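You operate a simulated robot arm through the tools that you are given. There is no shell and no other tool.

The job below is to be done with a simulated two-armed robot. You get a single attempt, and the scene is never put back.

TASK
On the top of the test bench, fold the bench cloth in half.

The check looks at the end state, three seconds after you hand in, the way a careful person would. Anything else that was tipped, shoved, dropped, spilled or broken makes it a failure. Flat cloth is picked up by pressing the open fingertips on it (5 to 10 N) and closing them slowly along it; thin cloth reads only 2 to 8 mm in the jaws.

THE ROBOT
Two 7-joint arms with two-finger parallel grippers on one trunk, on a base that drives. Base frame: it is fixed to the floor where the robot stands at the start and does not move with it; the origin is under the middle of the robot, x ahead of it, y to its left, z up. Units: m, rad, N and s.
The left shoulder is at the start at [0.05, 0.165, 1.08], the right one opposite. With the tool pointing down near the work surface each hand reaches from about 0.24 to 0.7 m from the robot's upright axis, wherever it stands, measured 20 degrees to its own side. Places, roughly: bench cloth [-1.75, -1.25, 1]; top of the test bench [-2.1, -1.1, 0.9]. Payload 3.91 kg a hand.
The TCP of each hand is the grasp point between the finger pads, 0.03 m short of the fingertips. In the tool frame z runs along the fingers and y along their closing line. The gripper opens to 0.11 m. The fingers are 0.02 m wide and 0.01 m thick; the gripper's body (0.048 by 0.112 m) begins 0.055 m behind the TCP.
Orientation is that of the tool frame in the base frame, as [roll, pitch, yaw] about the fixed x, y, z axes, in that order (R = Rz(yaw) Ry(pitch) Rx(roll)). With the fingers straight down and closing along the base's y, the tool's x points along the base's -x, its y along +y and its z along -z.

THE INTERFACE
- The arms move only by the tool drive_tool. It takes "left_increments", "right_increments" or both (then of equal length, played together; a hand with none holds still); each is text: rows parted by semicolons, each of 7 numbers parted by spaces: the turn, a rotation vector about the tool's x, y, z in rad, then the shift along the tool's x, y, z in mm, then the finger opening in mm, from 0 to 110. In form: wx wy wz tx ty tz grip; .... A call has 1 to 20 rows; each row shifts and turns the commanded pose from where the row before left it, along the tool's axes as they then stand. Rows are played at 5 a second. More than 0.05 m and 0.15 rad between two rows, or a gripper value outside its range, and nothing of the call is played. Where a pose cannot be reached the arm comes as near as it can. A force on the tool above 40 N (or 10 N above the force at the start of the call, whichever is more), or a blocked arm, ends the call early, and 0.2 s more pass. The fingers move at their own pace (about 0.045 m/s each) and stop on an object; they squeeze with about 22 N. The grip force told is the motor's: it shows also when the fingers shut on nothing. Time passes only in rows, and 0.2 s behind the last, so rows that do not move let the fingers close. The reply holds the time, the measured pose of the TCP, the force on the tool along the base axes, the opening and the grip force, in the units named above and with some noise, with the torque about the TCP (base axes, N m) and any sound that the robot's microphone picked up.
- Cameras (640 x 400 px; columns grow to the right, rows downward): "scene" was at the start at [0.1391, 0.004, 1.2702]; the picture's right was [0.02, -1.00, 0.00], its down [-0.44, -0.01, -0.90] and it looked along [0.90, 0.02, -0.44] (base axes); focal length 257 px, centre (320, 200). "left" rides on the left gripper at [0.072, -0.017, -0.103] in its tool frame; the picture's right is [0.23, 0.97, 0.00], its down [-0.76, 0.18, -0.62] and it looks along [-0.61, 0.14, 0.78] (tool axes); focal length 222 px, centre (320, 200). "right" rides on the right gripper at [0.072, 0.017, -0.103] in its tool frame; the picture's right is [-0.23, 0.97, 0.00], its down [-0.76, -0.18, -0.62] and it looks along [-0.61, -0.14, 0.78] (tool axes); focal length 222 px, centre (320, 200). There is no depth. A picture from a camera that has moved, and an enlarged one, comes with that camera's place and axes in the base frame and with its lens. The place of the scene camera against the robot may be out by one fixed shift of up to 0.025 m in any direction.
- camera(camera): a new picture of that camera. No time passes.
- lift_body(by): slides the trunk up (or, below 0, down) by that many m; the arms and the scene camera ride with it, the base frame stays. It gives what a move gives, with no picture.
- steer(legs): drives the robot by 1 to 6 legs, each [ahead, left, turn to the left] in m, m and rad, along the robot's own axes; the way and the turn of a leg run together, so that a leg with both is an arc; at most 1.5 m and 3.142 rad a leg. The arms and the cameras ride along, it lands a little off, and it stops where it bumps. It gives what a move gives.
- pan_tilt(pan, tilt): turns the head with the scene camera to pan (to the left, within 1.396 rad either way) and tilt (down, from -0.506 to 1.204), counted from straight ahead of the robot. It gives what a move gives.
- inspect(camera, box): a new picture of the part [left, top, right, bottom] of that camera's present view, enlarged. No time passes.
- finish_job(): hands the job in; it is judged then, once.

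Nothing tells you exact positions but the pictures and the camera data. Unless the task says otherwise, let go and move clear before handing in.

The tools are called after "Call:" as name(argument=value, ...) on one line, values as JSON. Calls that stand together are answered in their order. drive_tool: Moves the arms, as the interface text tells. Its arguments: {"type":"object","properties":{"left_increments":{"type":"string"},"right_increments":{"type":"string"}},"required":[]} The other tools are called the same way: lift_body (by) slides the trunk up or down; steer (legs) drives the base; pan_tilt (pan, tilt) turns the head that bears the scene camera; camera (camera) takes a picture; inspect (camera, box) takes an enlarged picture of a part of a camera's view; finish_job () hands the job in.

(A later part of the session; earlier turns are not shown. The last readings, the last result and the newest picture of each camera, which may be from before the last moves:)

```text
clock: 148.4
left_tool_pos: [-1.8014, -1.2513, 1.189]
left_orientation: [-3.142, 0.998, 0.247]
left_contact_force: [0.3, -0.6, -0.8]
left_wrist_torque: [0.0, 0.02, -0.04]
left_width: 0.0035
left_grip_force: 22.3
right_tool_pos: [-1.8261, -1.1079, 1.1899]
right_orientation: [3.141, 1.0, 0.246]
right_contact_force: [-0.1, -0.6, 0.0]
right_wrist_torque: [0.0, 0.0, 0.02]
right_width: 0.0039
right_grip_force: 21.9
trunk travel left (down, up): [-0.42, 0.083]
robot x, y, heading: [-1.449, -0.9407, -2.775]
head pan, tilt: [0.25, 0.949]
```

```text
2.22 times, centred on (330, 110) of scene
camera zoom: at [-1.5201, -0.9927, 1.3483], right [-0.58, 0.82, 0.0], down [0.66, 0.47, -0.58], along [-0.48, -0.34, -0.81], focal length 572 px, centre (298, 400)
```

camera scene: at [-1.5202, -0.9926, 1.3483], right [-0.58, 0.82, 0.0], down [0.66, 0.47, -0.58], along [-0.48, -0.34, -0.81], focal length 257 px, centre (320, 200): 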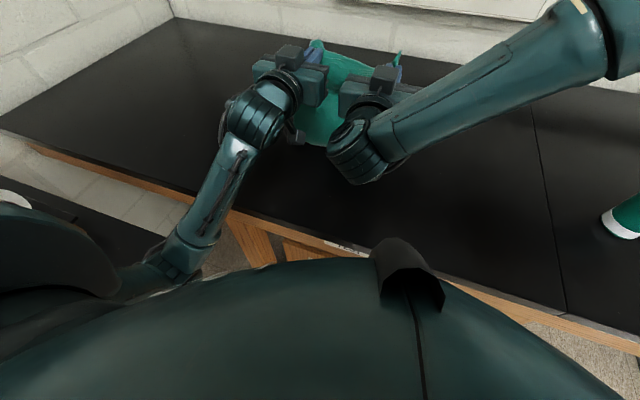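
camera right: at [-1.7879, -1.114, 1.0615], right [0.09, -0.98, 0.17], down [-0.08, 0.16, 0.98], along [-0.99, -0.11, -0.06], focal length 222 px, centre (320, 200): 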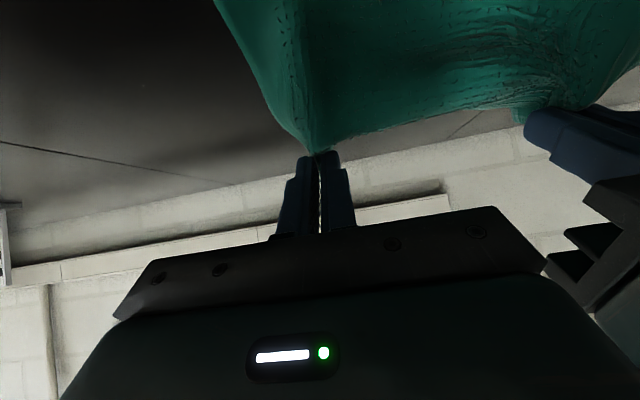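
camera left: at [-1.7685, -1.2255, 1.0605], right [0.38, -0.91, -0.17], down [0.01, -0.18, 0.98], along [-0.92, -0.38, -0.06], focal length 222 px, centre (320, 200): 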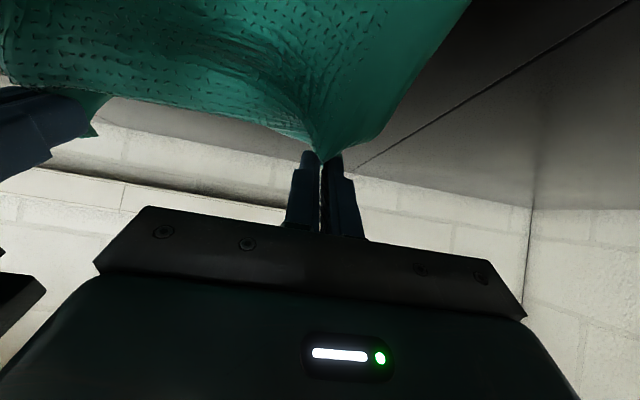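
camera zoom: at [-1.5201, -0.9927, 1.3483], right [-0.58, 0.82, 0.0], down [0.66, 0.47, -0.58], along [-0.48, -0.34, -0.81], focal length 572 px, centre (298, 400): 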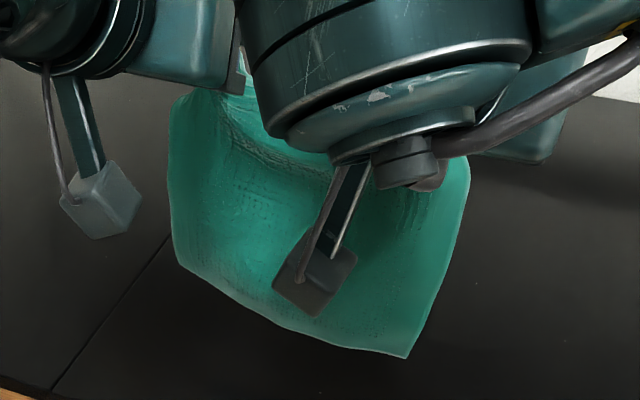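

It hangs free again, about 5 cm closer. I lower it and start laying forward, checking the near edge partway.

Call:
drive_tool(left_increments="0 0 0 13.55 0 8.7 0; 0 0 0 13.55 0 8.7 0; 0 0 0 13.55 0 8.7 0; 0 0 0 13.55 0 8.7 0; 0 0.025 0 11.8 0 17.5 0; 0 0.025 0 11.8 0 17.5 0; 0 0.05 0 7 0 22.6 0; 0 0.05 0 7 0 22.6 0; 0 0 0 0 0 0 0", right_increments="0 0 0 13.55 0 8.7 0; 0 0 0 13.55 0 8.7 0; 0 0 0 13.55 0 8.7 0; 0 0 0 13.55 0 8.7 0; 0 0.025 0 11.8 0 17.5 0; 0 0.025 0 11.8 0 17.5 0; 0 0.05 0 7 0 22.6 0; 0 0.05 0 7 0 22.6 0; 0 0 0 0 0 0 0")

Call:
inspect(camera="scene", box=[230, 60, 420, 240])

```text
clock: 150.4
left_tool_pos: [-1.8443, -1.2627, 1.0459]
left_orientation: [-3.142, 0.847, 0.247]
left_contact_force: [0.4, -0.3, -0.3]
left_wrist_torque: [-0.01, 0.01, -0.01]
left_width: 0.0032
left_grip_force: 21.9
right_tool_pos: [-1.8685, -1.1194, 1.0496]
right_orientation: [3.141, 0.851, 0.247]
right_contact_force: [-0.1, -0.5, 0.2]
right_wrist_torque: [-0.04, 0.02, 0.04]
right_width: 0.0038
right_grip_force: 22.3
trunk travel left (down, up): [-0.42, 0.083]
robot x, y, heading: [-1.4503, -0.9451, -2.777]
head pan, tilt: [0.25, 0.949]
```

```text
2.22 times, centred on (325, 150) of scene
camera zoom: at [-1.52, -0.9926, 1.3483], right [-0.58, 0.82, 0.0], down [0.66, 0.47, -0.58], along [-0.48, -0.34, -0.81], focal length 572 px, centre (309, 311)
```

zoom: 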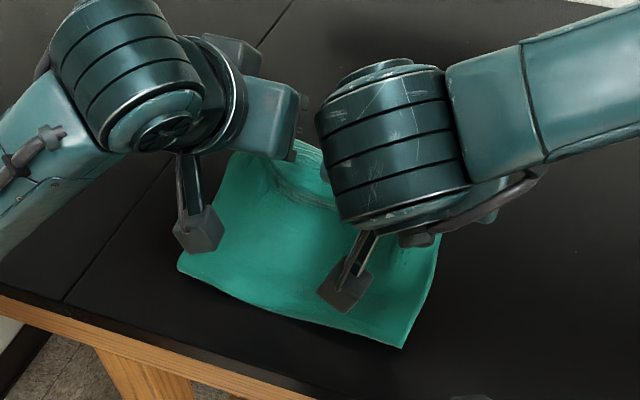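

The near edge now sits at u≈2.015, straight and safely on the bench. I continue laying forward until the sheet is flat.

Call:
drive_tool(left_increments="0 0.05 0 -2.35 0 23.55 0; 0 0.05 0 -2.35 0 23.55 0; 0 0.05 0 -6.25 0 21.5 0; 0 0.05 0 -6.25 0 21.5 0; 0 0.04 0 -9.45 0 18.75 0; 0 0.04 0 -9.45 0 18.75 0; 0 0.0225 0 -7.8 0 12.4 0; 0 0 0 0 0 0 0", right_increments="0 0.05 0 -2.35 0 23.55 0; 0 0.05 0 -2.35 0 23.55 0; 0 0.05 0 -6.25 0 21.5 0; 0 0.05 0 -6.25 0 21.5 0; 0 0.04 0 -9.45 0 18.75 0; 0 0.04 0 -9.45 0 18.75 0; 0 0.0225 0 -7.8 0 12.4 0; 0 0 0 0 0 0 0")

Call:
inspect(camera="scene", box=[230, 60, 420, 240])

Call:
camera(camera="left")

Call:
camera(camera="right")

```text
clock: 152.2
left_tool_pos: [-1.9662, -1.2931, 0.9694]
left_orientation: [3.142, 0.547, 0.249]
left_contact_force: [-0.7, -0.7, -0.1]
left_wrist_torque: [-0.02, 0.01, -0.04]
left_width: 0.0034
left_grip_force: 21.7
right_tool_pos: [-1.9901, -1.1503, 0.9704]
right_orientation: [3.14, 0.547, 0.248]
right_contact_force: [0.3, -0.8, 0.8]
right_wrist_torque: [-0.02, 0.0, 0.04]
right_width: 0.0039
right_grip_force: 22.1
trunk travel left (down, up): [-0.42, 0.083]
robot x, y, heading: [-1.4519, -0.941, -2.781]
head pan, tilt: [0.25, 0.949]
```

```text
2.22 times, centred on (325, 150) of scene
camera zoom: at [-1.5201, -0.9926, 1.3483], right [-0.58, 0.82, 0.0], down [0.66, 0.47, -0.58], along [-0.48, -0.34, -0.81], focal length 572 px, centre (309, 311)
```

zoom: 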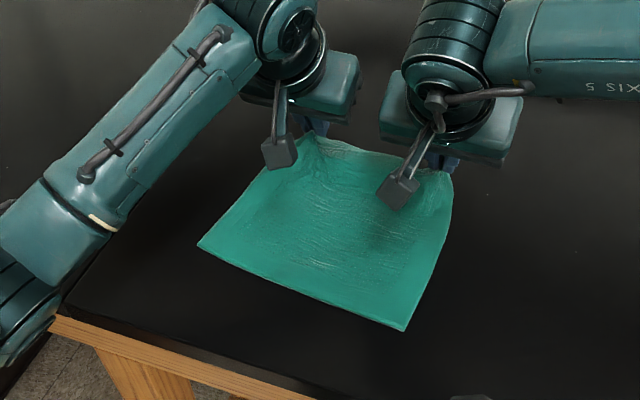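

```text
taken
camera left: at [-1.8568, -1.2473, 1.0198], right [0.43, -0.9, -0.12], down [-0.27, -0.25, 0.93], along [-0.86, -0.36, -0.35], focal length 222 px, centre (320, 200)
```

left: 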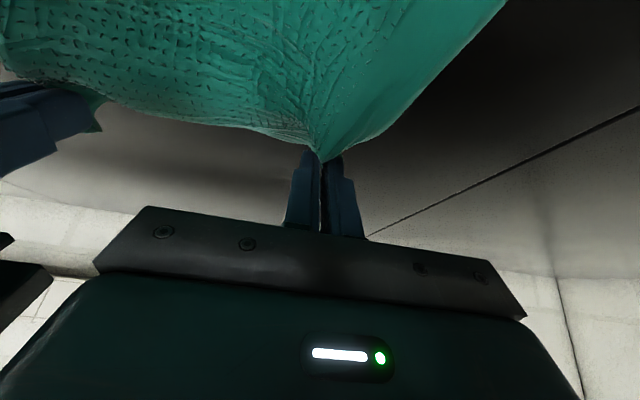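

```text
taken
camera right: at [-1.8762, -1.1366, 1.0203], right [0.05, -0.99, 0.12], down [-0.36, 0.09, 0.93], along [-0.93, -0.09, -0.35], focal length 222 px, centre (320, 200)
```

right: 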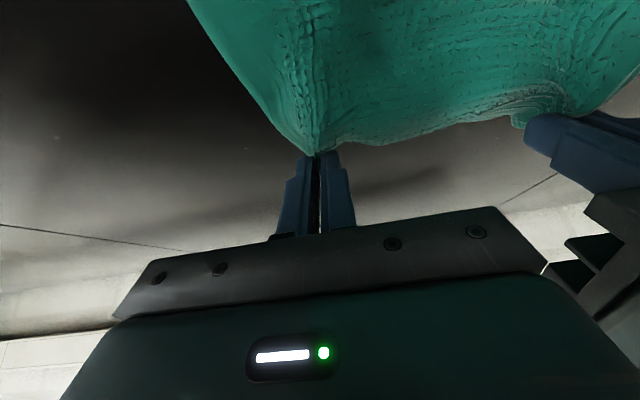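

The sheet is nearly flat as a single layer again. I move the held edge the last bit forward and down, then open the fingers gently and lift off.

Call:
drive_tool(left_increments="0 0 0 -1.7 0 4.9 0; 0 0 0 -1.7 0 4.9 0; 0 0 0 -1.7 0 4.9 0; 0 0 0 0 0 0 0; 0 0 0 0 0 0 8; 0 0 0 0 0 0 14; 0 0 0 0 0 0 20; 0 0 0 0 0 0 26; 0 0 0 0 0 0 32; 0 0 0 0 0 0 36; 0 0 0 -1.6 0 -2.6 36; 0 0 0 -2.6 0 -4.3 36; 0 0 0 -5 0 -8.5 36; 0 0 0 -10 0 -17 36; 0 0 0 -10 0 -17 36; 0 0 0 0 0 0 36", right_increments="0 0 0 -1.7 0 4.9 0; 0 0 0 -1.7 0 4.9 0; 0 0 0 -1.7 0 4.9 0; 0 0 0 0 0 0 0; 0 0 0 0 0 0 8; 0 0 0 0 0 0 14; 0 0 0 0 0 0 20; 0 0 0 0 0 0 26; 0 0 0 0 0 0 32; 0 0 0 0 0 0 36; 0 0 0 -1.6 0 -2.6 36; 0 0 0 -2.6 0 -4.3 36; 0 0 0 -5 0 -8.5 36; 0 0 0 -10 0 -17 36; 0 0 0 -10 0 -17 36; 0 0 0 0 0 0 36")

Call:
camera(camera="scene")

Call:
inspect(camera="scene", box=[240, 70, 430, 220])

Call:
camera(camera="left")

Call:
camera(camera="right")

```text
clock: 155.6
left_tool_pos: [-1.9758, -1.295, 1.0165]
left_orientation: [-3.142, 0.546, 0.248]
left_contact_force: [0.5, 0.0, -0.4]
left_wrist_torque: [-0.01, 0.02, 0.02]
left_width: 0.0358
left_grip_force: 0.2
right_tool_pos: [-2.0029, -1.1527, 1.0181]
right_orientation: [3.141, 0.549, 0.25]
right_contact_force: [0.0, -0.8, -0.5]
right_wrist_torque: [-0.01, 0.0, -0.01]
right_width: 0.0359
right_grip_force: 0.0
trunk travel left (down, up): [-0.42, 0.083]
robot x, y, heading: [-1.4515, -0.9401, -2.775]
head pan, tilt: [0.25, 0.949]
```

```text
taken
camera scene: at [-1.5203, -0.9926, 1.3483], right [-0.58, 0.82, 0.0], down [0.66, 0.47, -0.58], along [-0.48, -0.34, -0.81], focal length 257 px, centre (320, 200)
```

scene: 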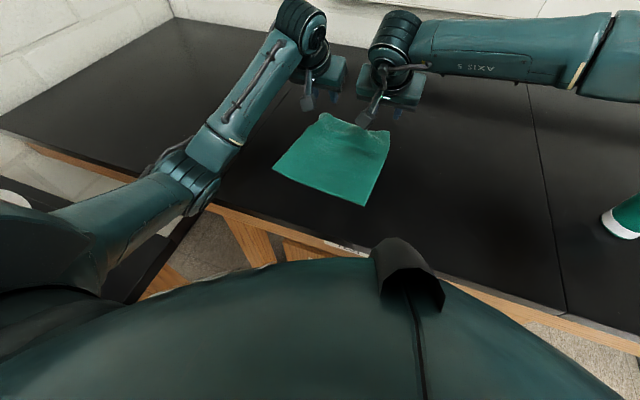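

```text
2.67 times, centred on (335, 145) of scene
camera zoom: at [-1.5203, -0.9926, 1.3483], right [-0.58, 0.82, 0.0], down [0.66, 0.47, -0.58], along [-0.48, -0.34, -0.81], focal length 686 px, centre (280, 347)
```

zoom: 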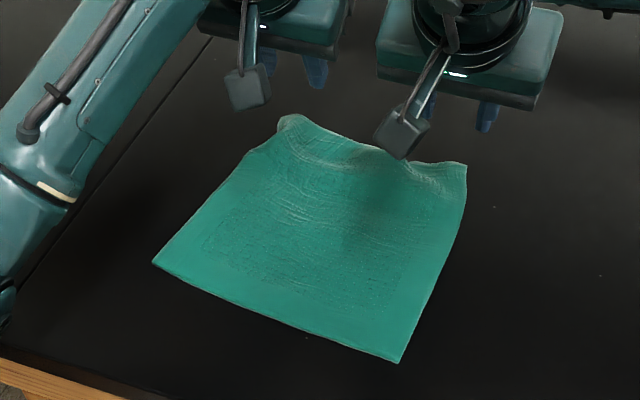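

```text
taken
camera left: at [-1.8672, -1.2499, 1.0672], right [0.43, -0.9, -0.12], down [-0.27, -0.25, 0.93], along [-0.86, -0.36, -0.35], focal length 222 px, centre (320, 200)
```

left: 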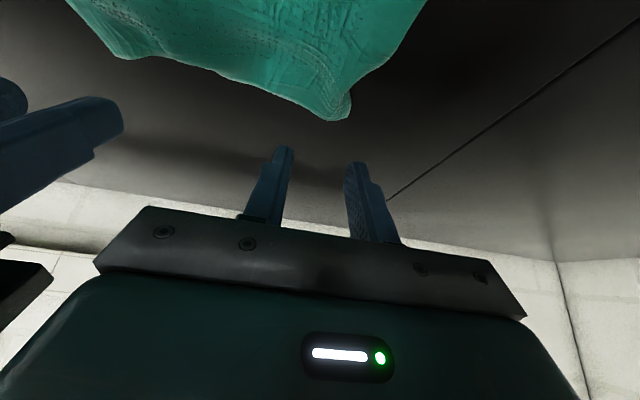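

```text
taken
camera right: at [-1.8871, -1.139, 1.0674], right [0.05, -0.99, 0.12], down [-0.36, 0.09, 0.93], along [-0.93, -0.09, -0.35], focal length 222 px, centre (320, 200)
```

right: 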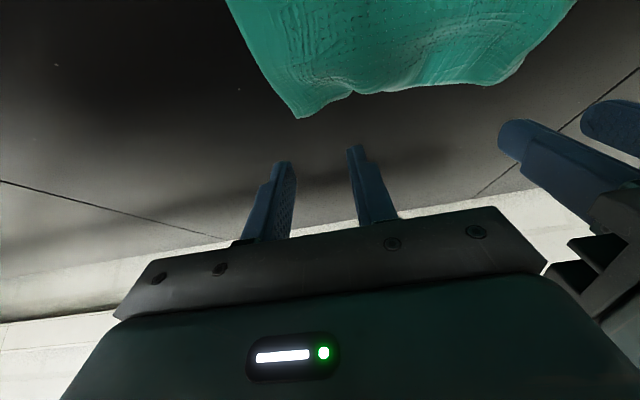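

The cloth lies as a single layer, near half flat and far edge a little wavy. Now I set up the midline fold: hands upright, each turned 90° (cameras outward) so the fingers will close front-to-back across the fold line.

Call:
drive_tool(left_increments="0 0.137 0 -5.2 0 -8.5 40; 0 0.137 0 -4 0 -9.2 40; 0 0.137 0 -2.7 0 -9.6 40; 0 0.136 0 -1.4 0 -9.9 40; 0 0 0.1428 0 0 0 40; 0 0 0.1428 0 0 0 40; 0 0 0.1428 0 0 0 40; 0 0 0.1428 0 0 0 40; 0 0 0.1428 0 0 0 40; 0 0 0.1428 0 0 0 40; 0 0 0.1428 0 0 0 40; 0 0 0.1428 0 0 0 40; 0 0 0.1428 0 0 0 40; 0 0 0.1428 0 0 0 40; 0 0 0.1428 0 0 0 40; 0 0 0 0 0 0 40", right_increments="0 0.137 0 -5.2 0 -8.5 40; 0 0.137 0 -4 0 -9.2 40; 0 0.137 0 -2.7 0 -9.6 40; 0 0.136 0 -1.4 0 -9.9 40; 0 0 -0.1428 0 0 0 40; 0 0 -0.1428 0 0 0 40; 0 0 -0.1428 0 0 0 40; 0 0 -0.1428 0 0 0 40; 0 0 -0.1428 0 0 0 40; 0 0 -0.1428 0 0 0 40; 0 0 -0.1428 0 0 0 40; 0 0 -0.1428 0 0 0 40; 0 0 -0.1428 0 0 0 40; 0 0 -0.1428 0 0 0 40; 0 0 -0.1428 0 0 0 40; 0 0 0 0 0 0 40")

Call:
camera(camera="scene")

Call:
camera(camera="left")

Call:
camera(camera="right")

```text
clock: 159.0
left_tool_pos: [-1.9768, -1.2967, 1.0567]
left_orientation: [3.141, -0.001, -1.327]
left_contact_force: [-0.1, 0.1, -0.2]
left_wrist_torque: [0.0, -0.01, -0.02]
left_width: 0.0397
left_grip_force: 0.0
right_tool_pos: [-2.0029, -1.1534, 1.0587]
right_orientation: [3.141, 0.001, 0.961]
right_contact_force: [0.3, 0.2, -0.1]
right_wrist_torque: [-0.01, 0.03, -0.01]
right_width: 0.0401
right_grip_force: 0.0
right hand out of reach, approached as far as the arm can: row 10, 11, 12, 13, 14, 15
trunk travel left (down, up): [-0.42, 0.083]
robot x, y, heading: [-1.449, -0.943, -2.776]
head pan, tilt: [0.25, 0.949]
```

```text
taken
camera scene: at [-1.5202, -0.9926, 1.3483], right [-0.58, 0.82, 0.0], down [0.66, 0.47, -0.58], along [-0.48, -0.34, -0.81], focal length 257 px, centre (320, 200)
```

scene: 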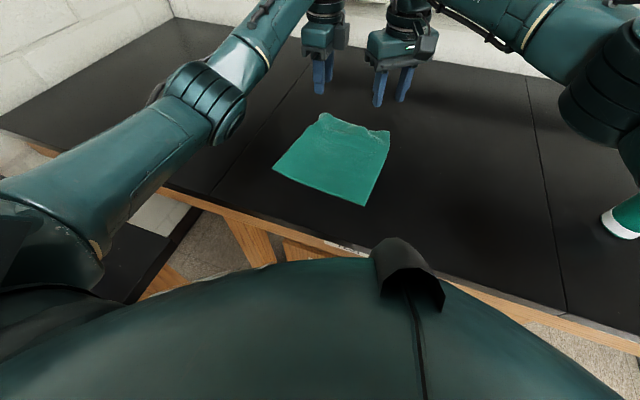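

```text
taken
camera left: at [-1.942, -1.3611, 1.1594], right [-0.89, -0.46, 0.0], down [-0.36, 0.7, 0.62], along [-0.29, 0.55, -0.78], focal length 222 px, centre (320, 200)
```

left: 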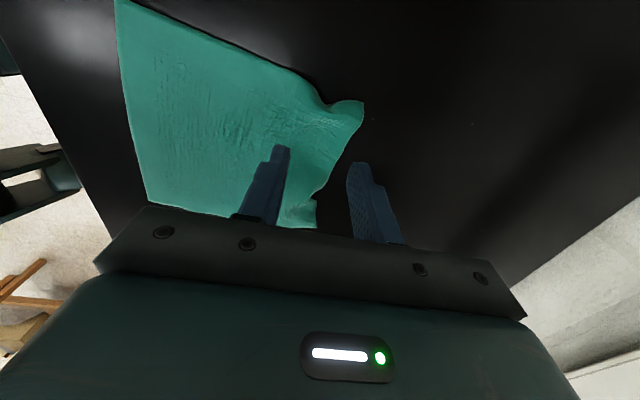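

```text
taken
camera right: at [-1.9476, -1.1013, 1.1604], right [0.67, -0.74, 0.0], down [-0.58, -0.52, 0.62], along [-0.46, -0.42, -0.78], focal length 222 px, centre (320, 200)
```

right: 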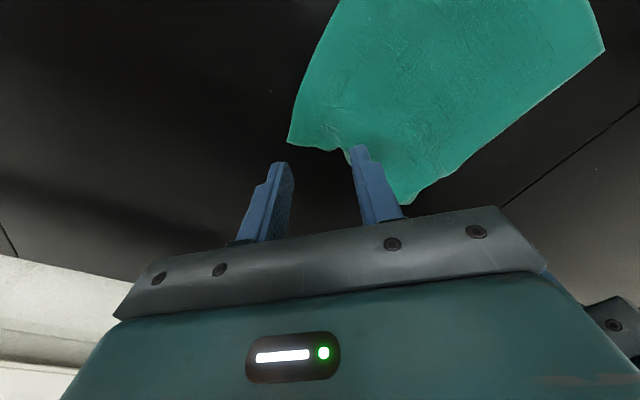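

The left hand turned fine, but the right hit a joint limit turning outward. I'll turn the right hand the other way instead; there's room for its camera between the hands.

Call:
drive_tool(right_increments="0 0 0.143 0 0 0 40; 0 0 0.143 0 0 0 40; 0 0 0.143 0 0 0 40; 0 0 0.143 0 0 0 40; 0 0 0.143 0 0 0 40; 0 0 0.143 0 0 0 40; 0 0 0.143 0 0 0 40; 0 0 0.143 0 0 0 40; 0 0 0.143 0 0 0 40; 0 0 0.143 0 0 0 40; 0 0 0.143 0 0 0 40; 0 0 0 0 0 0 40")

Call:
drive_tool(right_increments="0 0 0.143 0 0 0 40; 0 0 0.143 0 0 0 40; 0 0 0.143 0 0 0 40; 0 0 0.143 0 0 0 40; 0 0 0.143 0 0 0 40; 0 0 0.143 0 0 0 40; 0 0 0.143 0 0 0 40; 0 0 0.143 0 0 0 40; 0 0 0.143 0 0 0 40; 0 0 0.143 0 0 0 40; 0 0 0.143 0 0 0 40; 0 0 0 0 0 0 40")

Call:
camera(camera="scene")

```text
clock: 161.6
left_tool_pos: [-1.9766, -1.2961, 1.0559]
left_orientation: [3.141, -0.002, -1.322]
left_contact_force: [0.2, -0.9, 0.3]
left_wrist_torque: [0.02, 0.0, 0.0]
left_width: 0.0397
left_grip_force: 0.1
right_tool_pos: [-2.0018, -1.1536, 1.0575]
right_orientation: [3.14, 0.001, -0.612]
right_contact_force: [0.4, -0.4, 0.3]
right_wrist_torque: [-0.03, -0.02, -0.02]
right_width: 0.04
right_grip_force: 0.0
trunk travel left (down, up): [-0.42, 0.083]
robot x, y, heading: [-1.4516, -0.9425, -2.775]
head pan, tilt: [0.25, 0.949]
```

```text
clock: 164.2
left_tool_pos: [-1.9764, -1.2957, 1.0554]
left_orientation: [-3.14, -0.001, -1.324]
left_contact_force: [-0.5, 0.8, 0.2]
left_wrist_torque: [-0.01, 0.0, 0.01]
left_width: 0.0401
left_grip_force: 0.0
right_tool_pos: [-2.0029, -1.1524, 1.0583]
right_orientation: [3.141, -0.002, -2.186]
right_contact_force: [0.2, 0.1, 0.6]
right_wrist_torque: [-0.01, 0.03, 0.02]
right_width: 0.0399
right_grip_force: 0.0
trunk travel left (down, up): [-0.42, 0.083]
robot x, y, heading: [-1.4528, -0.9431, -2.777]
head pan, tilt: [0.25, 0.949]
```

```text
taken
camera scene: at [-1.5202, -0.9926, 1.3483], right [-0.58, 0.82, 0.0], down [0.66, 0.47, -0.58], along [-0.48, -0.34, -0.81], focal length 257 px, centre (320, 200)
```

scene: 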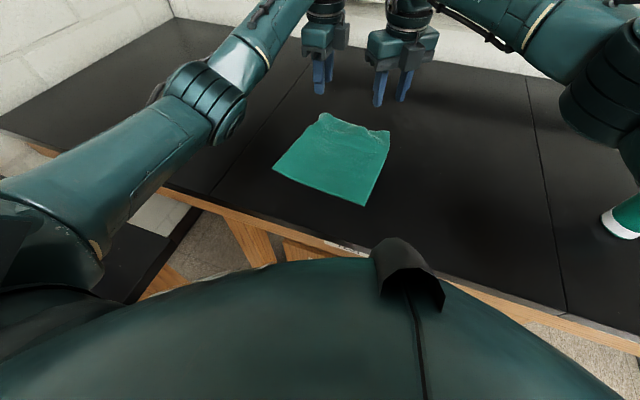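

The right hand turns freely that way; I bring it back to the wanted yaw of about -1.32.

Call:
drive_tool(right_increments="0 0 -0.1443 0 0 0 40; 0 0 -0.1443 0 0 0 40; 0 0 -0.1443 0 0 0 40; 0 0 -0.1443 0 0 0 40; 0 0 -0.1443 0 0 0 40; 0 0 -0.1443 0 0 0 40; 0 0 0 0 0 0 40")

Call:
camera(camera="right")

Call:
inspect(camera="scene", box=[250, 0, 450, 220])

```text
clock: 165.8
left_tool_pos: [-1.976, -1.2946, 1.0559]
left_orientation: [-3.141, 0.001, -1.323]
left_contact_force: [-0.4, 0.8, 0.4]
left_wrist_torque: [-0.04, 0.02, -0.05]
left_width: 0.0397
left_grip_force: 0.1
right_tool_pos: [-2.0014, -1.1544, 1.0585]
right_orientation: [3.141, 0.0, -1.315]
right_contact_force: [-0.3, 0.0, -0.2]
right_wrist_torque: [0.02, 0.03, 0.02]
right_width: 0.04
right_grip_force: 0.0
trunk travel left (down, up): [-0.42, 0.083]
robot x, y, heading: [-1.4503, -0.9445, -2.773]
head pan, tilt: [0.25, 0.949]
```

```text
taken
camera right: at [-2.0012, -1.2253, 1.1607], right [-1.0, -0.03, 0.0], down [-0.02, 0.78, 0.62], along [-0.02, 0.62, -0.78], focal length 222 px, centre (320, 200)
```

right: 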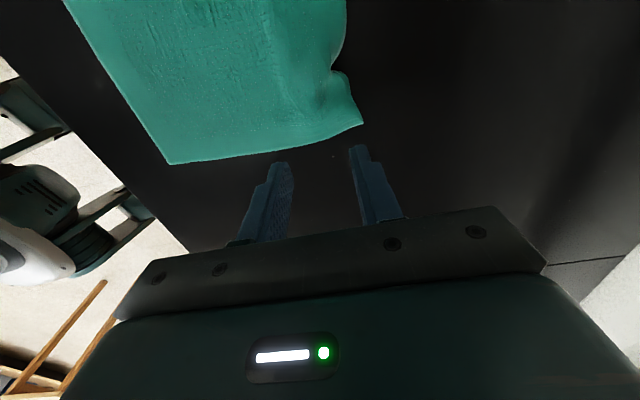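

```text
1.82 times, centred on (350, 110) of scene
camera zoom: at [-1.5202, -0.9926, 1.3483], right [-0.58, 0.82, 0.0], down [0.66, 0.47, -0.58], along [-0.48, -0.34, -0.81], focal length 468 px, centre (266, 364)
```

zoom: 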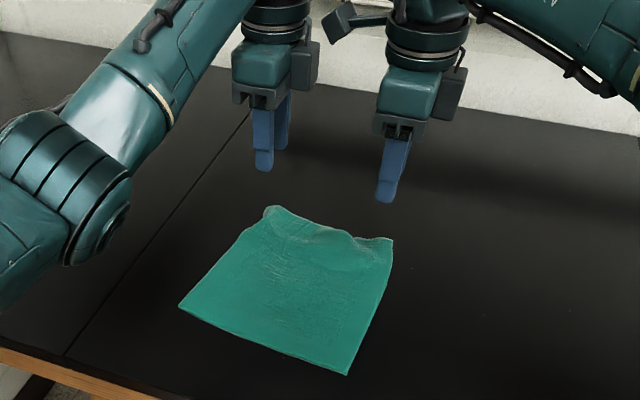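

Both hands now face the same way. The midline runs from about (u 2.18, v 0.79) to (u 2.16, v 0.61), slightly skewed, so I align the hands with it and move them over the two ends of the midline.

Call:
drive_tool(left_increments="0 0 0.113 0 0 0 40; 0 0 0 5.3 -19.6 23.7 40; 0 0 0 5.3 -19.6 23.7 40; 0 0 0 5.3 -19.6 23.7 40; 0 0 0 0 0 0 40", right_increments="0 0 0.113 0 0 0 40; 0 0 0 -8 -21.4 24.3 40; 0 0 0 -8 -21.4 24.3 40; 0 0 0 -8 -21.4 24.3 40; 0 0 0 0 0 0 40")

Call:
camera(camera="left")

Call:
camera(camera="right")

Call:
inspect(camera="scene", box=[240, 50, 430, 220])

```text
clock: 167.0
left_tool_pos: [-1.9159, -1.3028, 0.9848]
left_orientation: [-3.141, -0.002, -1.437]
left_contact_force: [1.4, -0.1, -0.1]
left_wrist_torque: [0.01, -0.02, -0.01]
left_width: 0.0398
left_grip_force: 0.0
right_tool_pos: [-1.9426, -1.1191, 0.9852]
right_orientation: [3.141, -0.002, -1.428]
right_contact_force: [-0.3, 0.2, -0.5]
right_wrist_torque: [0.01, 0.0, 0.0]
right_width: 0.0398
right_grip_force: 0.1
trunk travel left (down, up): [-0.42, 0.083]
robot x, y, heading: [-1.452, -0.9391, -2.777]
head pan, tilt: [0.25, 0.949]
```

```text
taken
camera left: at [-1.8882, -1.3721, 1.088], right [-0.93, -0.36, 0.0], down [-0.28, 0.73, 0.62], along [-0.22, 0.58, -0.78], focal length 222 px, centre (320, 200)
```

left: 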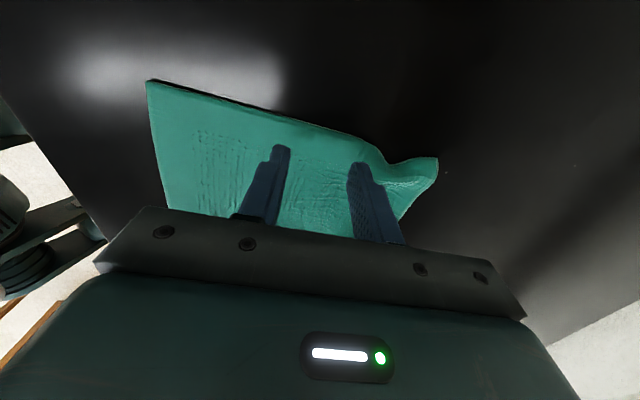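

```text
taken
camera right: at [-1.9496, -1.1915, 1.0884], right [-1.0, 0.09, 0.0], down [0.07, 0.78, 0.62], along [0.05, 0.62, -0.78], focal length 222 px, centre (320, 200)
```

right: 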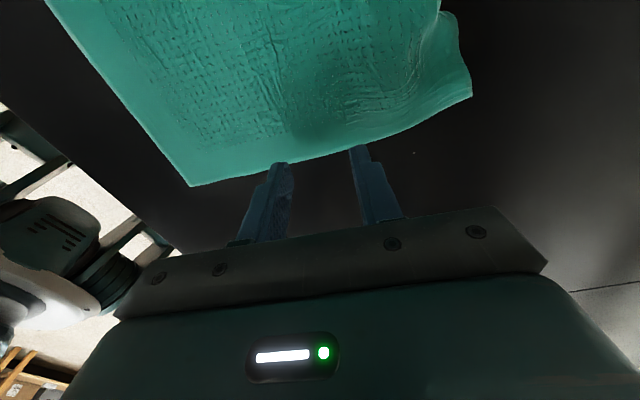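

```text
2.35 times, centred on (335, 135) of scene
camera zoom: at [-1.5203, -0.9925, 1.3483], right [-0.58, 0.82, 0.0], down [0.66, 0.47, -0.58], along [-0.48, -0.34, -0.81], focal length 605 px, centre (285, 353)
```

zoom: 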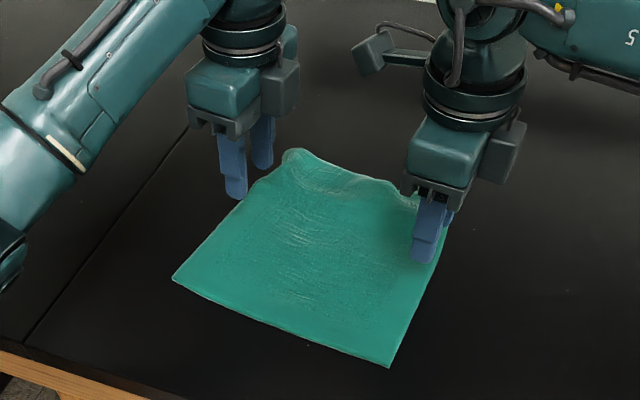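

The left hand is right on the midline, 15 mm inside the edge; the right needs 5 mm back and 5 mm inward. I adjust and descend.

Call:
drive_tool(left_increments="0 0 0 0 0 9 40; 0 0 0 0 0 9 40; 0 0 0 0 0 8 40; 0 0 0 0 0 0 40", right_increments="0 0 0 5 -5 9 40; 0 0 0 0 0 9 40; 0 0 0 0 0 8 40; 0 0 0 0 0 0 40")

Call:
drive_tool(left_increments="0 0 0 0 0 2 40; 0 0 0 0 0 2 40; 0 0 0 0 0 0 40", right_increments="0 0 0 0 0 2 40; 0 0 0 0 0 2 40; 0 0 0 0 0 0 40")

Call:
camera(camera="left")

Call:
camera(camera="right")

```text
clock: 168.0
left_tool_pos: [-1.9159, -1.3035, 0.9591]
left_orientation: [-3.142, -0.001, -1.438]
left_contact_force: [-0.4, 0.8, -0.8]
left_wrist_torque: [-0.02, -0.01, -0.01]
left_width: 0.0398
left_grip_force: 0.2
right_tool_pos: [-1.9369, -1.1232, 0.9588]
right_orientation: [3.141, 0.0, -1.429]
right_contact_force: [0.2, -0.9, -0.4]
right_wrist_torque: [0.0, 0.01, 0.0]
right_width: 0.0398
right_grip_force: 0.1
trunk travel left (down, up): [-0.42, 0.083]
robot x, y, heading: [-1.4511, -0.9436, -2.777]
head pan, tilt: [0.25, 0.949]
```

```text
clock: 168.8
left_tool_pos: [-1.9168, -1.3041, 0.9555]
left_orientation: [-3.141, 0.002, -1.435]
left_contact_force: [-0.5, -0.5, 0.8]
left_wrist_torque: [-0.02, 0.01, -0.01]
left_width: 0.0401
left_grip_force: 0.0
right_tool_pos: [-1.9375, -1.1258, 0.9553]
right_orientation: [3.139, -0.001, -1.43]
right_contact_force: [-0.9, -0.2, 1.1]
right_wrist_torque: [-0.01, -0.03, 0.0]
right_width: 0.0398
right_grip_force: 0.2
trunk travel left (down, up): [-0.42, 0.083]
robot x, y, heading: [-1.4527, -0.9413, -2.775]
head pan, tilt: [0.25, 0.949]
```

```text
taken
camera left: at [-1.8892, -1.3722, 1.0585], right [-0.93, -0.36, 0.0], down [-0.28, 0.73, 0.62], along [-0.22, 0.58, -0.78], focal length 222 px, centre (320, 200)
```

left: 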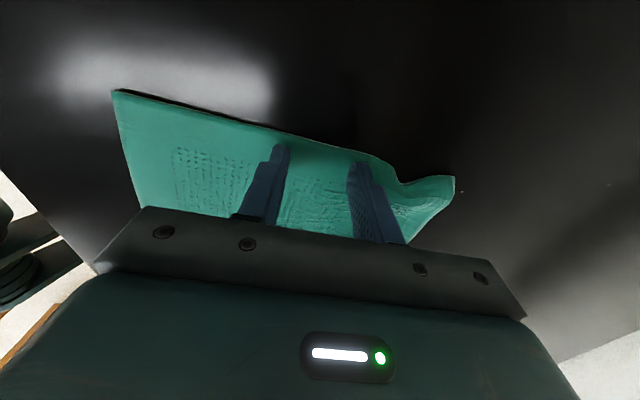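

```text
taken
camera right: at [-1.944, -1.1967, 1.0581], right [-1.0, 0.09, 0.0], down [0.07, 0.78, 0.62], along [0.05, 0.62, -0.78], focal length 222 px, centre (320, 200)
```

right: 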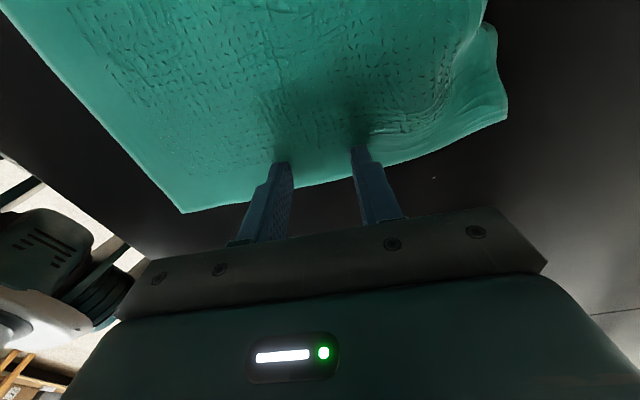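

Both hands straddle the midline at the cloth's sides, nearly touching. I press to about 8 N and close slowly.

Call:
drive_tool(left_increments="0 0 0 0 0 1.3 40; 0 0 0 0 0 0 40", right_increments="0 0 0 0 0 1.3 40; 0 0 0 0 0 0 40")

Call:
drive_tool(left_increments="0 0 0 0 0 0.8 40; 0 0 0 0 0 0 40", right_increments="0 0 0 0 0 0.8 40; 0 0 0 0 0 0 40")

```text
clock: 169.4
left_tool_pos: [-1.9174, -1.3031, 0.9545]
left_orientation: [3.141, -0.002, -1.434]
left_contact_force: [-0.6, -0.2, 2.5]
left_wrist_torque: [-0.01, 0.04, -0.04]
left_width: 0.04
left_grip_force: 0.1
right_tool_pos: [-1.9367, -1.1242, 0.9553]
right_orientation: [3.141, -0.001, -1.43]
right_contact_force: [0.4, -0.6, 3.7]
right_wrist_torque: [0.04, -0.04, 0.0]
right_width: 0.0401
right_grip_force: 0.0
trunk travel left (down, up): [-0.42, 0.083]
robot x, y, heading: [-1.4508, -0.9435, -2.774]
head pan, tilt: [0.25, 0.949]
```

```text
clock: 170.0
left_tool_pos: [-1.9154, -1.3038, 0.9534]
left_orientation: [3.139, 0.0, -1.434]
left_contact_force: [0.1, 0.2, 4.1]
left_wrist_torque: [-0.04, 0.08, -0.01]
left_width: 0.04
left_grip_force: 0.1
right_tool_pos: [-1.9369, -1.1249, 0.9539]
right_orientation: [3.14, -0.002, -1.43]
right_contact_force: [-0.7, -0.1, 7.1]
right_wrist_torque: [0.04, 0.0, 0.02]
right_width: 0.0401
right_grip_force: 0.0
trunk travel left (down, up): [-0.42, 0.083]
robot x, y, heading: [-1.4508, -0.9441, -2.779]
head pan, tilt: [0.25, 0.949]
```

Call:
drive_tool(left_increments="0 0 0 0 0 0.9 40; 0 0 0 0 0 0 38; 0 0 0 0 0 0 36; 0 0 0 0 0 0 34; 0 0 0 0 0 0 32; 0 0 0 0 0 0 30; 0 0 0 0 0 0 28; 0 0 0 0 0 0 26; 0 0 0 0 0 0 24; 0 0 0 0 0 0 22; 0 0 0 0 0 0 20; 0 0 0 0 0 0 18; 0 0 0 0 0 0 15; 0 0 0 0 0 0 12; 0 0 0 0 0 0 9; 0 0 0 0 0 0 6; 0 0 0 0 0 0 3; 0 0 0 0 0 0 0; 0 0 0 0 0 0 0; 0 0 0 0 0 0 0", right_increments="0 0 0 0 0 0.3 40; 0 0 0 0 0 0 38; 0 0 0 0 0 0 36; 0 0 0 0 0 0 34; 0 0 0 0 0 0 32; 0 0 0 0 0 0 30; 0 0 0 0 0 0 28; 0 0 0 0 0 0 26; 0 0 0 0 0 0 24; 0 0 0 0 0 0 22; 0 0 0 0 0 0 20; 0 0 0 0 0 0 18; 0 0 0 0 0 0 15; 0 0 0 0 0 0 12; 0 0 0 0 0 0 9; 0 0 0 0 0 0 6; 0 0 0 0 0 0 3; 0 0 0 0 0 0 0; 0 0 0 0 0 0 0; 0 0 0 0 0 0 0")

Call:
camera(camera="left")

Call:
camera(camera="right")

Call:
inspect(camera="scene", box=[240, 50, 430, 220])

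```text
clock: 174.2
left_tool_pos: [-1.9148, -1.3019, 0.954]
left_orientation: [3.14, 0.0, -1.432]
left_contact_force: [0.4, 1.4, 9.9]
left_wrist_torque: [0.01, -0.01, 0.05]
left_width: 0.004
left_grip_force: 21.7
right_tool_pos: [-1.9357, -1.1232, 0.9541]
right_orientation: [3.139, 0.0, -1.43]
right_contact_force: [0.8, -0.7, 11.8]
right_wrist_torque: [-0.02, -0.05, 0.01]
right_width: 0.0048
right_grip_force: 22.0
trunk travel left (down, up): [-0.42, 0.083]
robot x, y, heading: [-1.4514, -0.9429, -2.774]
head pan, tilt: [0.25, 0.949]
```

```text
taken
camera left: at [-1.8878, -1.3715, 1.0566], right [-0.93, -0.36, 0.0], down [-0.28, 0.73, 0.62], along [-0.22, 0.58, -0.78], focal length 222 px, centre (320, 200)
```

left: 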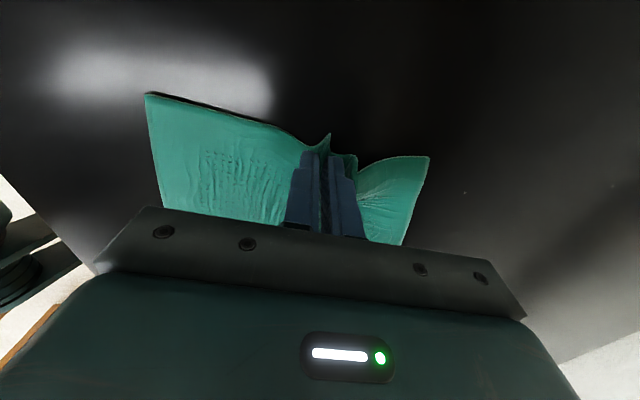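

```text
taken
camera right: at [-1.9428, -1.1961, 1.0565], right [-1.0, 0.09, 0.0], down [0.07, 0.78, 0.62], along [0.05, 0.62, -0.78], focal length 222 px, centre (320, 200)
```

right: 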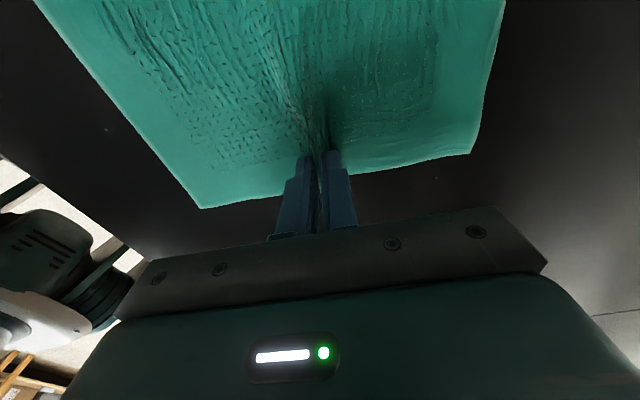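

```text
2.35 times, centred on (335, 135) of scene
camera zoom: at [-1.5183, -0.9916, 1.3485], right [-0.58, 0.82, 0.0], down [0.66, 0.47, -0.58], along [-0.48, -0.34, -0.81], focal length 605 px, centre (285, 353)
```

zoom: 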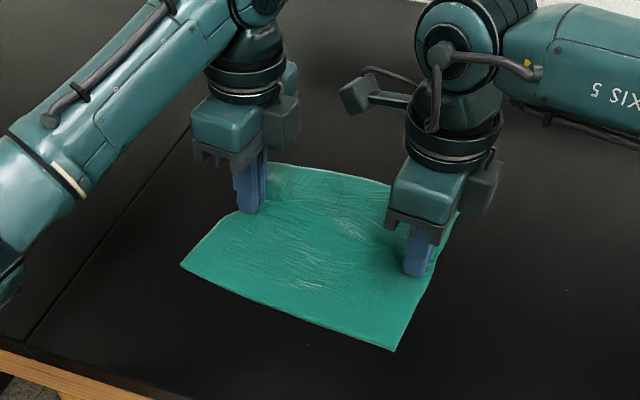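

Both hands have the midline (4.0 and 4.8 mm), with each half measuring about 0.12 m. I lift straight up so the two halves hang down from the fold line.

Call:
drive_tool(left_increments="0 0 0 0 0 -8 0; 0 0 0 0 0 -12 0; 0 0 0 0 0 -15 0; 0 0 0 0 0 -15 0; 0 0 0 0 0 -15 0; 0 0 0 0 0 -15 0; 0 0 0 0 0 -15 0; 0 0 0 0 0 -15 0; 0 0 0 0 0 -15 0; 0 0 0 0 0 -15 0; 0 0 0 0 0 0 0; 0 0 0 0 0 0 0", right_increments="0 0 0 0 0 -8 0; 0 0 0 0 0 -12 0; 0 0 0 0 0 -15 0; 0 0 0 0 0 -15 0; 0 0 0 0 0 -15 0; 0 0 0 0 0 -15 0; 0 0 0 0 0 -15 0; 0 0 0 0 0 -15 0; 0 0 0 0 0 -15 0; 0 0 0 0 0 -15 0; 0 0 0 0 0 0 0; 0 0 0 0 0 0 0")

Call:
inspect(camera="scene", box=[230, 20, 450, 200])

Call:
camera(camera="left")

Call:
camera(camera="right")

```text
clock: 176.8
left_tool_pos: [-1.9154, -1.3026, 1.0934]
left_orientation: [-3.141, 0.001, -1.435]
left_contact_force: [-0.1, -0.1, 0.1]
left_wrist_torque: [0.01, 0.04, -0.02]
left_width: 0.0038
left_grip_force: 22.1
right_tool_pos: [-1.9367, -1.1242, 1.0937]
right_orientation: [-3.142, -0.001, -1.43]
right_contact_force: [-0.5, -0.1, 0.9]
right_wrist_torque: [-0.01, -0.02, -0.03]
right_width: 0.0045
right_grip_force: 21.9
trunk travel left (down, up): [-0.42, 0.083]
robot x, y, heading: [-1.4496, -0.9422, -2.775]
head pan, tilt: [0.25, 0.949]
```

```text
2.22 times, centred on (340, 110) of scene
camera zoom: at [-1.5201, -0.9925, 1.3483], right [-0.58, 0.82, 0.0], down [0.66, 0.47, -0.58], along [-0.48, -0.34, -0.81], focal length 572 px, centre (276, 400)
```

zoom: 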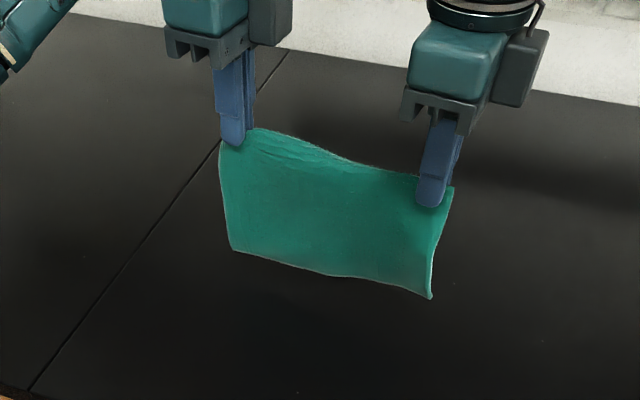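

```text
taken
camera left: at [-1.8886, -1.372, 1.1959], right [-0.93, -0.36, 0.0], down [-0.28, 0.73, 0.62], along [-0.22, 0.58, -0.78], focal length 222 px, centre (320, 200)
```

left: 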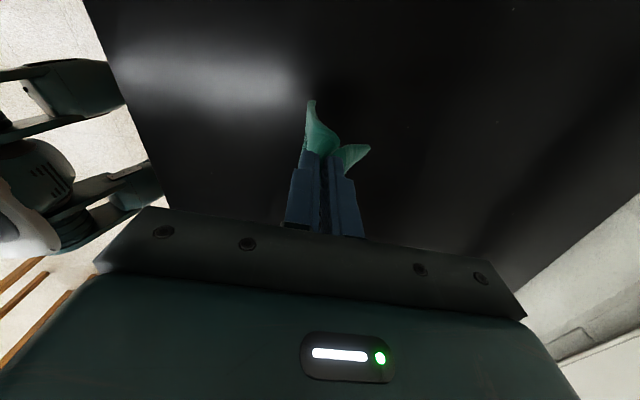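

```text
taken
camera right: at [-1.944, -1.1963, 1.1956], right [-1.0, 0.09, 0.0], down [0.07, 0.78, 0.62], along [0.05, 0.62, -0.78], focal length 222 px, centre (320, 200)
```

right: 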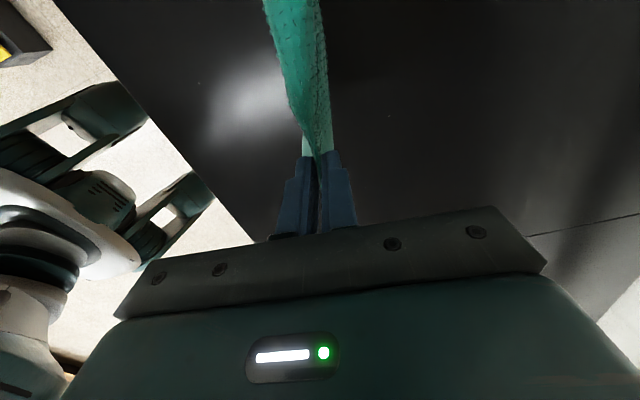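

The cloth hangs neatly doubled from its midline — exactly what I wanted. Now I tilt the fingers forward so both layers lead away from me, ready to lay them down together.

Call:
drive_tool(left_increments="-0.1 0 0 0 0 0 0; -0.1 0 0 0 0 0 0; -0.1 0 0 0 0 0 0; -0.1 0 0 0 0 0 0; -0.1 0 0 0 0 0 0; -0.1 0 0 0 0 0 0; -0.1 0 0 0 0 0 0; -0.1 0 0 0 0 0 0; 0 0 0 0 0 0 0; 0 0 0 0 0 0 0", right_increments="-0.1 0 0 0 0 0 0; -0.1 0 0 0 0 0 0; -0.1 0 0 0 0 0 0; -0.1 0 0 0 0 0 0; -0.1 0 0 0 0 0 0; -0.1 0 0 0 0 0 0; -0.1 0 0 0 0 0 0; -0.1 0 0 0 0 0 0; 0 0 0 0 0 0 0; 0 0 0 0 0 0 0")

Call:
camera(camera="scene")

Call:
inspect(camera="scene", box=[230, 20, 450, 200])

Call:
camera(camera="right")

```text
clock: 179.0
left_tool_pos: [-1.916, -1.3043, 1.0927]
left_orientation: [2.342, 0.0, -1.434]
left_contact_force: [-0.6, 1.0, -0.2]
left_wrist_torque: [0.03, -0.02, -0.02]
left_width: 0.0038
left_grip_force: 22.2
right_tool_pos: [-1.9373, -1.124, 1.0929]
right_orientation: [2.341, 0.0, -1.43]
right_contact_force: [-0.5, -0.4, -0.5]
right_wrist_torque: [0.03, -0.1, 0.06]
right_width: 0.0049
right_grip_force: 21.9
trunk travel left (down, up): [-0.42, 0.083]
robot x, y, heading: [-1.4502, -0.9408, -2.775]
head pan, tilt: [0.25, 0.949]
```

```text
taken
camera scene: at [-1.5202, -0.9926, 1.3483], right [-0.58, 0.82, 0.0], down [0.66, 0.47, -0.58], along [-0.48, -0.34, -0.81], focal length 257 px, centre (320, 200)
```

scene: 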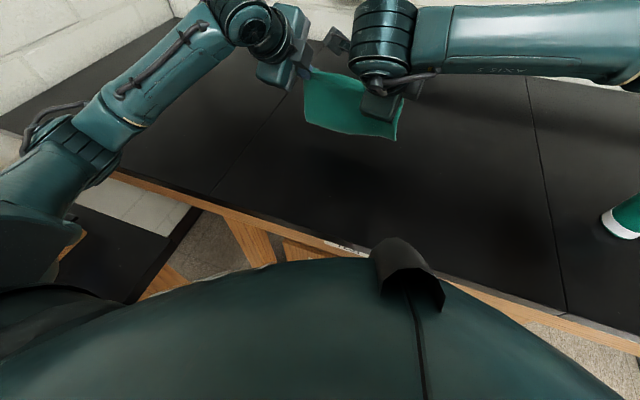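

```text
2.22 times, centred on (340, 110) of scene
camera zoom: at [-1.5202, -0.9926, 1.3483], right [-0.58, 0.82, 0.0], down [0.66, 0.47, -0.58], along [-0.48, -0.34, -0.81], focal length 572 px, centre (276, 400)
```

zoom: 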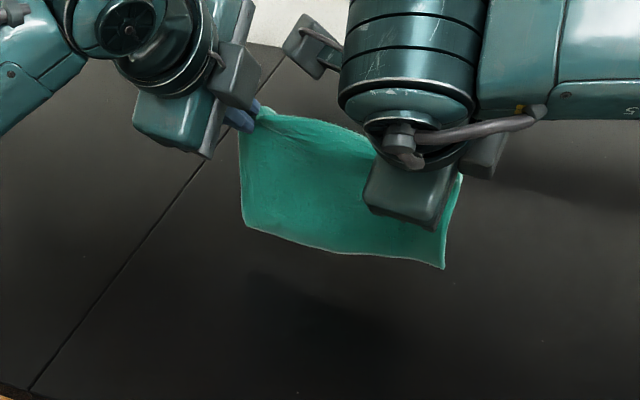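

```text
taken
camera right: at [-1.8649, -1.1855, 1.1763], right [-0.7, 0.13, 0.7], down [0.46, 0.83, 0.31], along [-0.54, 0.53, -0.65], focal length 222 px, centre (320, 200)
```

right: 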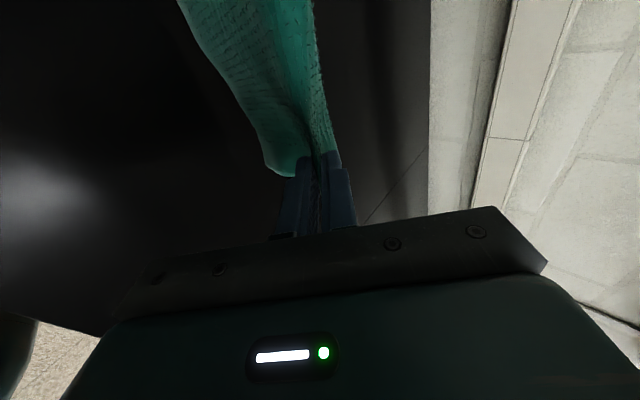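

The tilt worked and both layers now lead forward and down. I lower while drawing back, so the layers trail onto the bench beyond the hands.

Call:
drive_tool(left_increments="0 0 0 0 -9.7 9.4 0; 0 0 0 0 -9.7 9.4 0; 0 0 0 0 -9.7 9.4 0; 0 0 0 0 -12.5 6.5 0; 0 0 0 0 -12.5 6.5 0; 0 0 0 0 0 0 0", right_increments="0 0 0 0 -9.7 9.4 0; 0 0 0 0 -9.7 9.4 0; 0 0 0 0 -9.7 9.4 0; 0 0 0 0 -12.5 6.5 0; 0 0 0 0 -12.5 6.5 0; 0 0 0 0 0 0 0")

Call:
inspect(camera="scene", box=[230, 20, 450, 200])

Call:
camera(camera="right")

Call:
camera(camera="left")

```text
clock: 180.4
left_tool_pos: [-1.9089, -1.3016, 1.0254]
left_orientation: [2.343, 0.001, -1.433]
left_contact_force: [0.6, 0.3, -0.6]
left_wrist_torque: [0.01, -0.03, -0.02]
left_width: 0.0034
left_grip_force: 22.4
right_tool_pos: [-1.9284, -1.1236, 1.0238]
right_orientation: [2.341, -0.002, -1.431]
right_contact_force: [0.6, -1.2, -0.4]
right_wrist_torque: [0.03, -0.08, -0.01]
right_width: 0.0047
right_grip_force: 22.1
trunk travel left (down, up): [-0.42, 0.083]
robot x, y, heading: [-1.4522, -0.9456, -2.779]
head pan, tilt: [0.25, 0.949]
```

```text
2.22 times, centred on (340, 110) of scene
camera zoom: at [-1.5202, -0.9925, 1.3483], right [-0.58, 0.82, 0.0], down [0.66, 0.47, -0.58], along [-0.48, -0.34, -0.81], focal length 572 px, centre (276, 400)
```

zoom: 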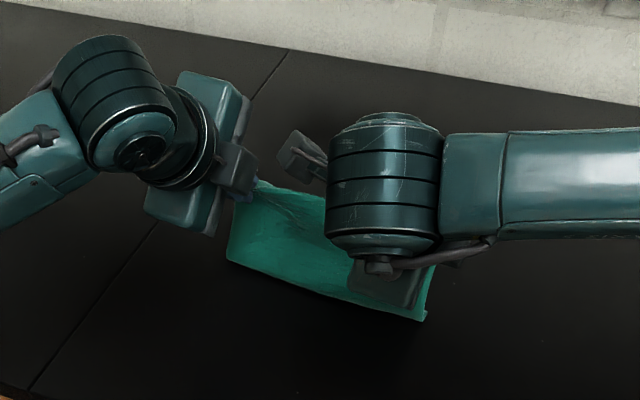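

```text
taken
camera right: at [-1.8575, -1.1841, 1.1081], right [-0.7, 0.13, 0.7], down [0.46, 0.83, 0.31], along [-0.54, 0.53, -0.65], focal length 222 px, centre (320, 200)
```

right: 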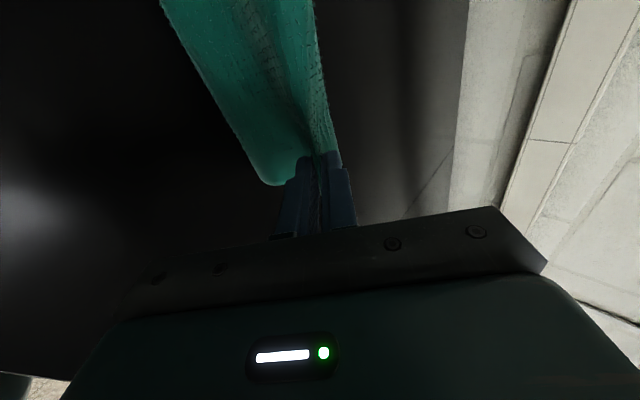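

```text
taken
camera left: at [-1.8126, -1.3615, 1.0844], right [-0.64, -0.32, 0.7], down [0.22, 0.8, 0.56], along [-0.74, 0.51, -0.44], focal length 222 px, centre (320, 200)
```

left: 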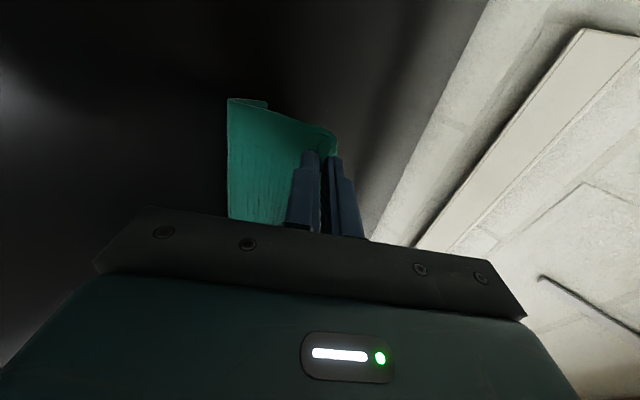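

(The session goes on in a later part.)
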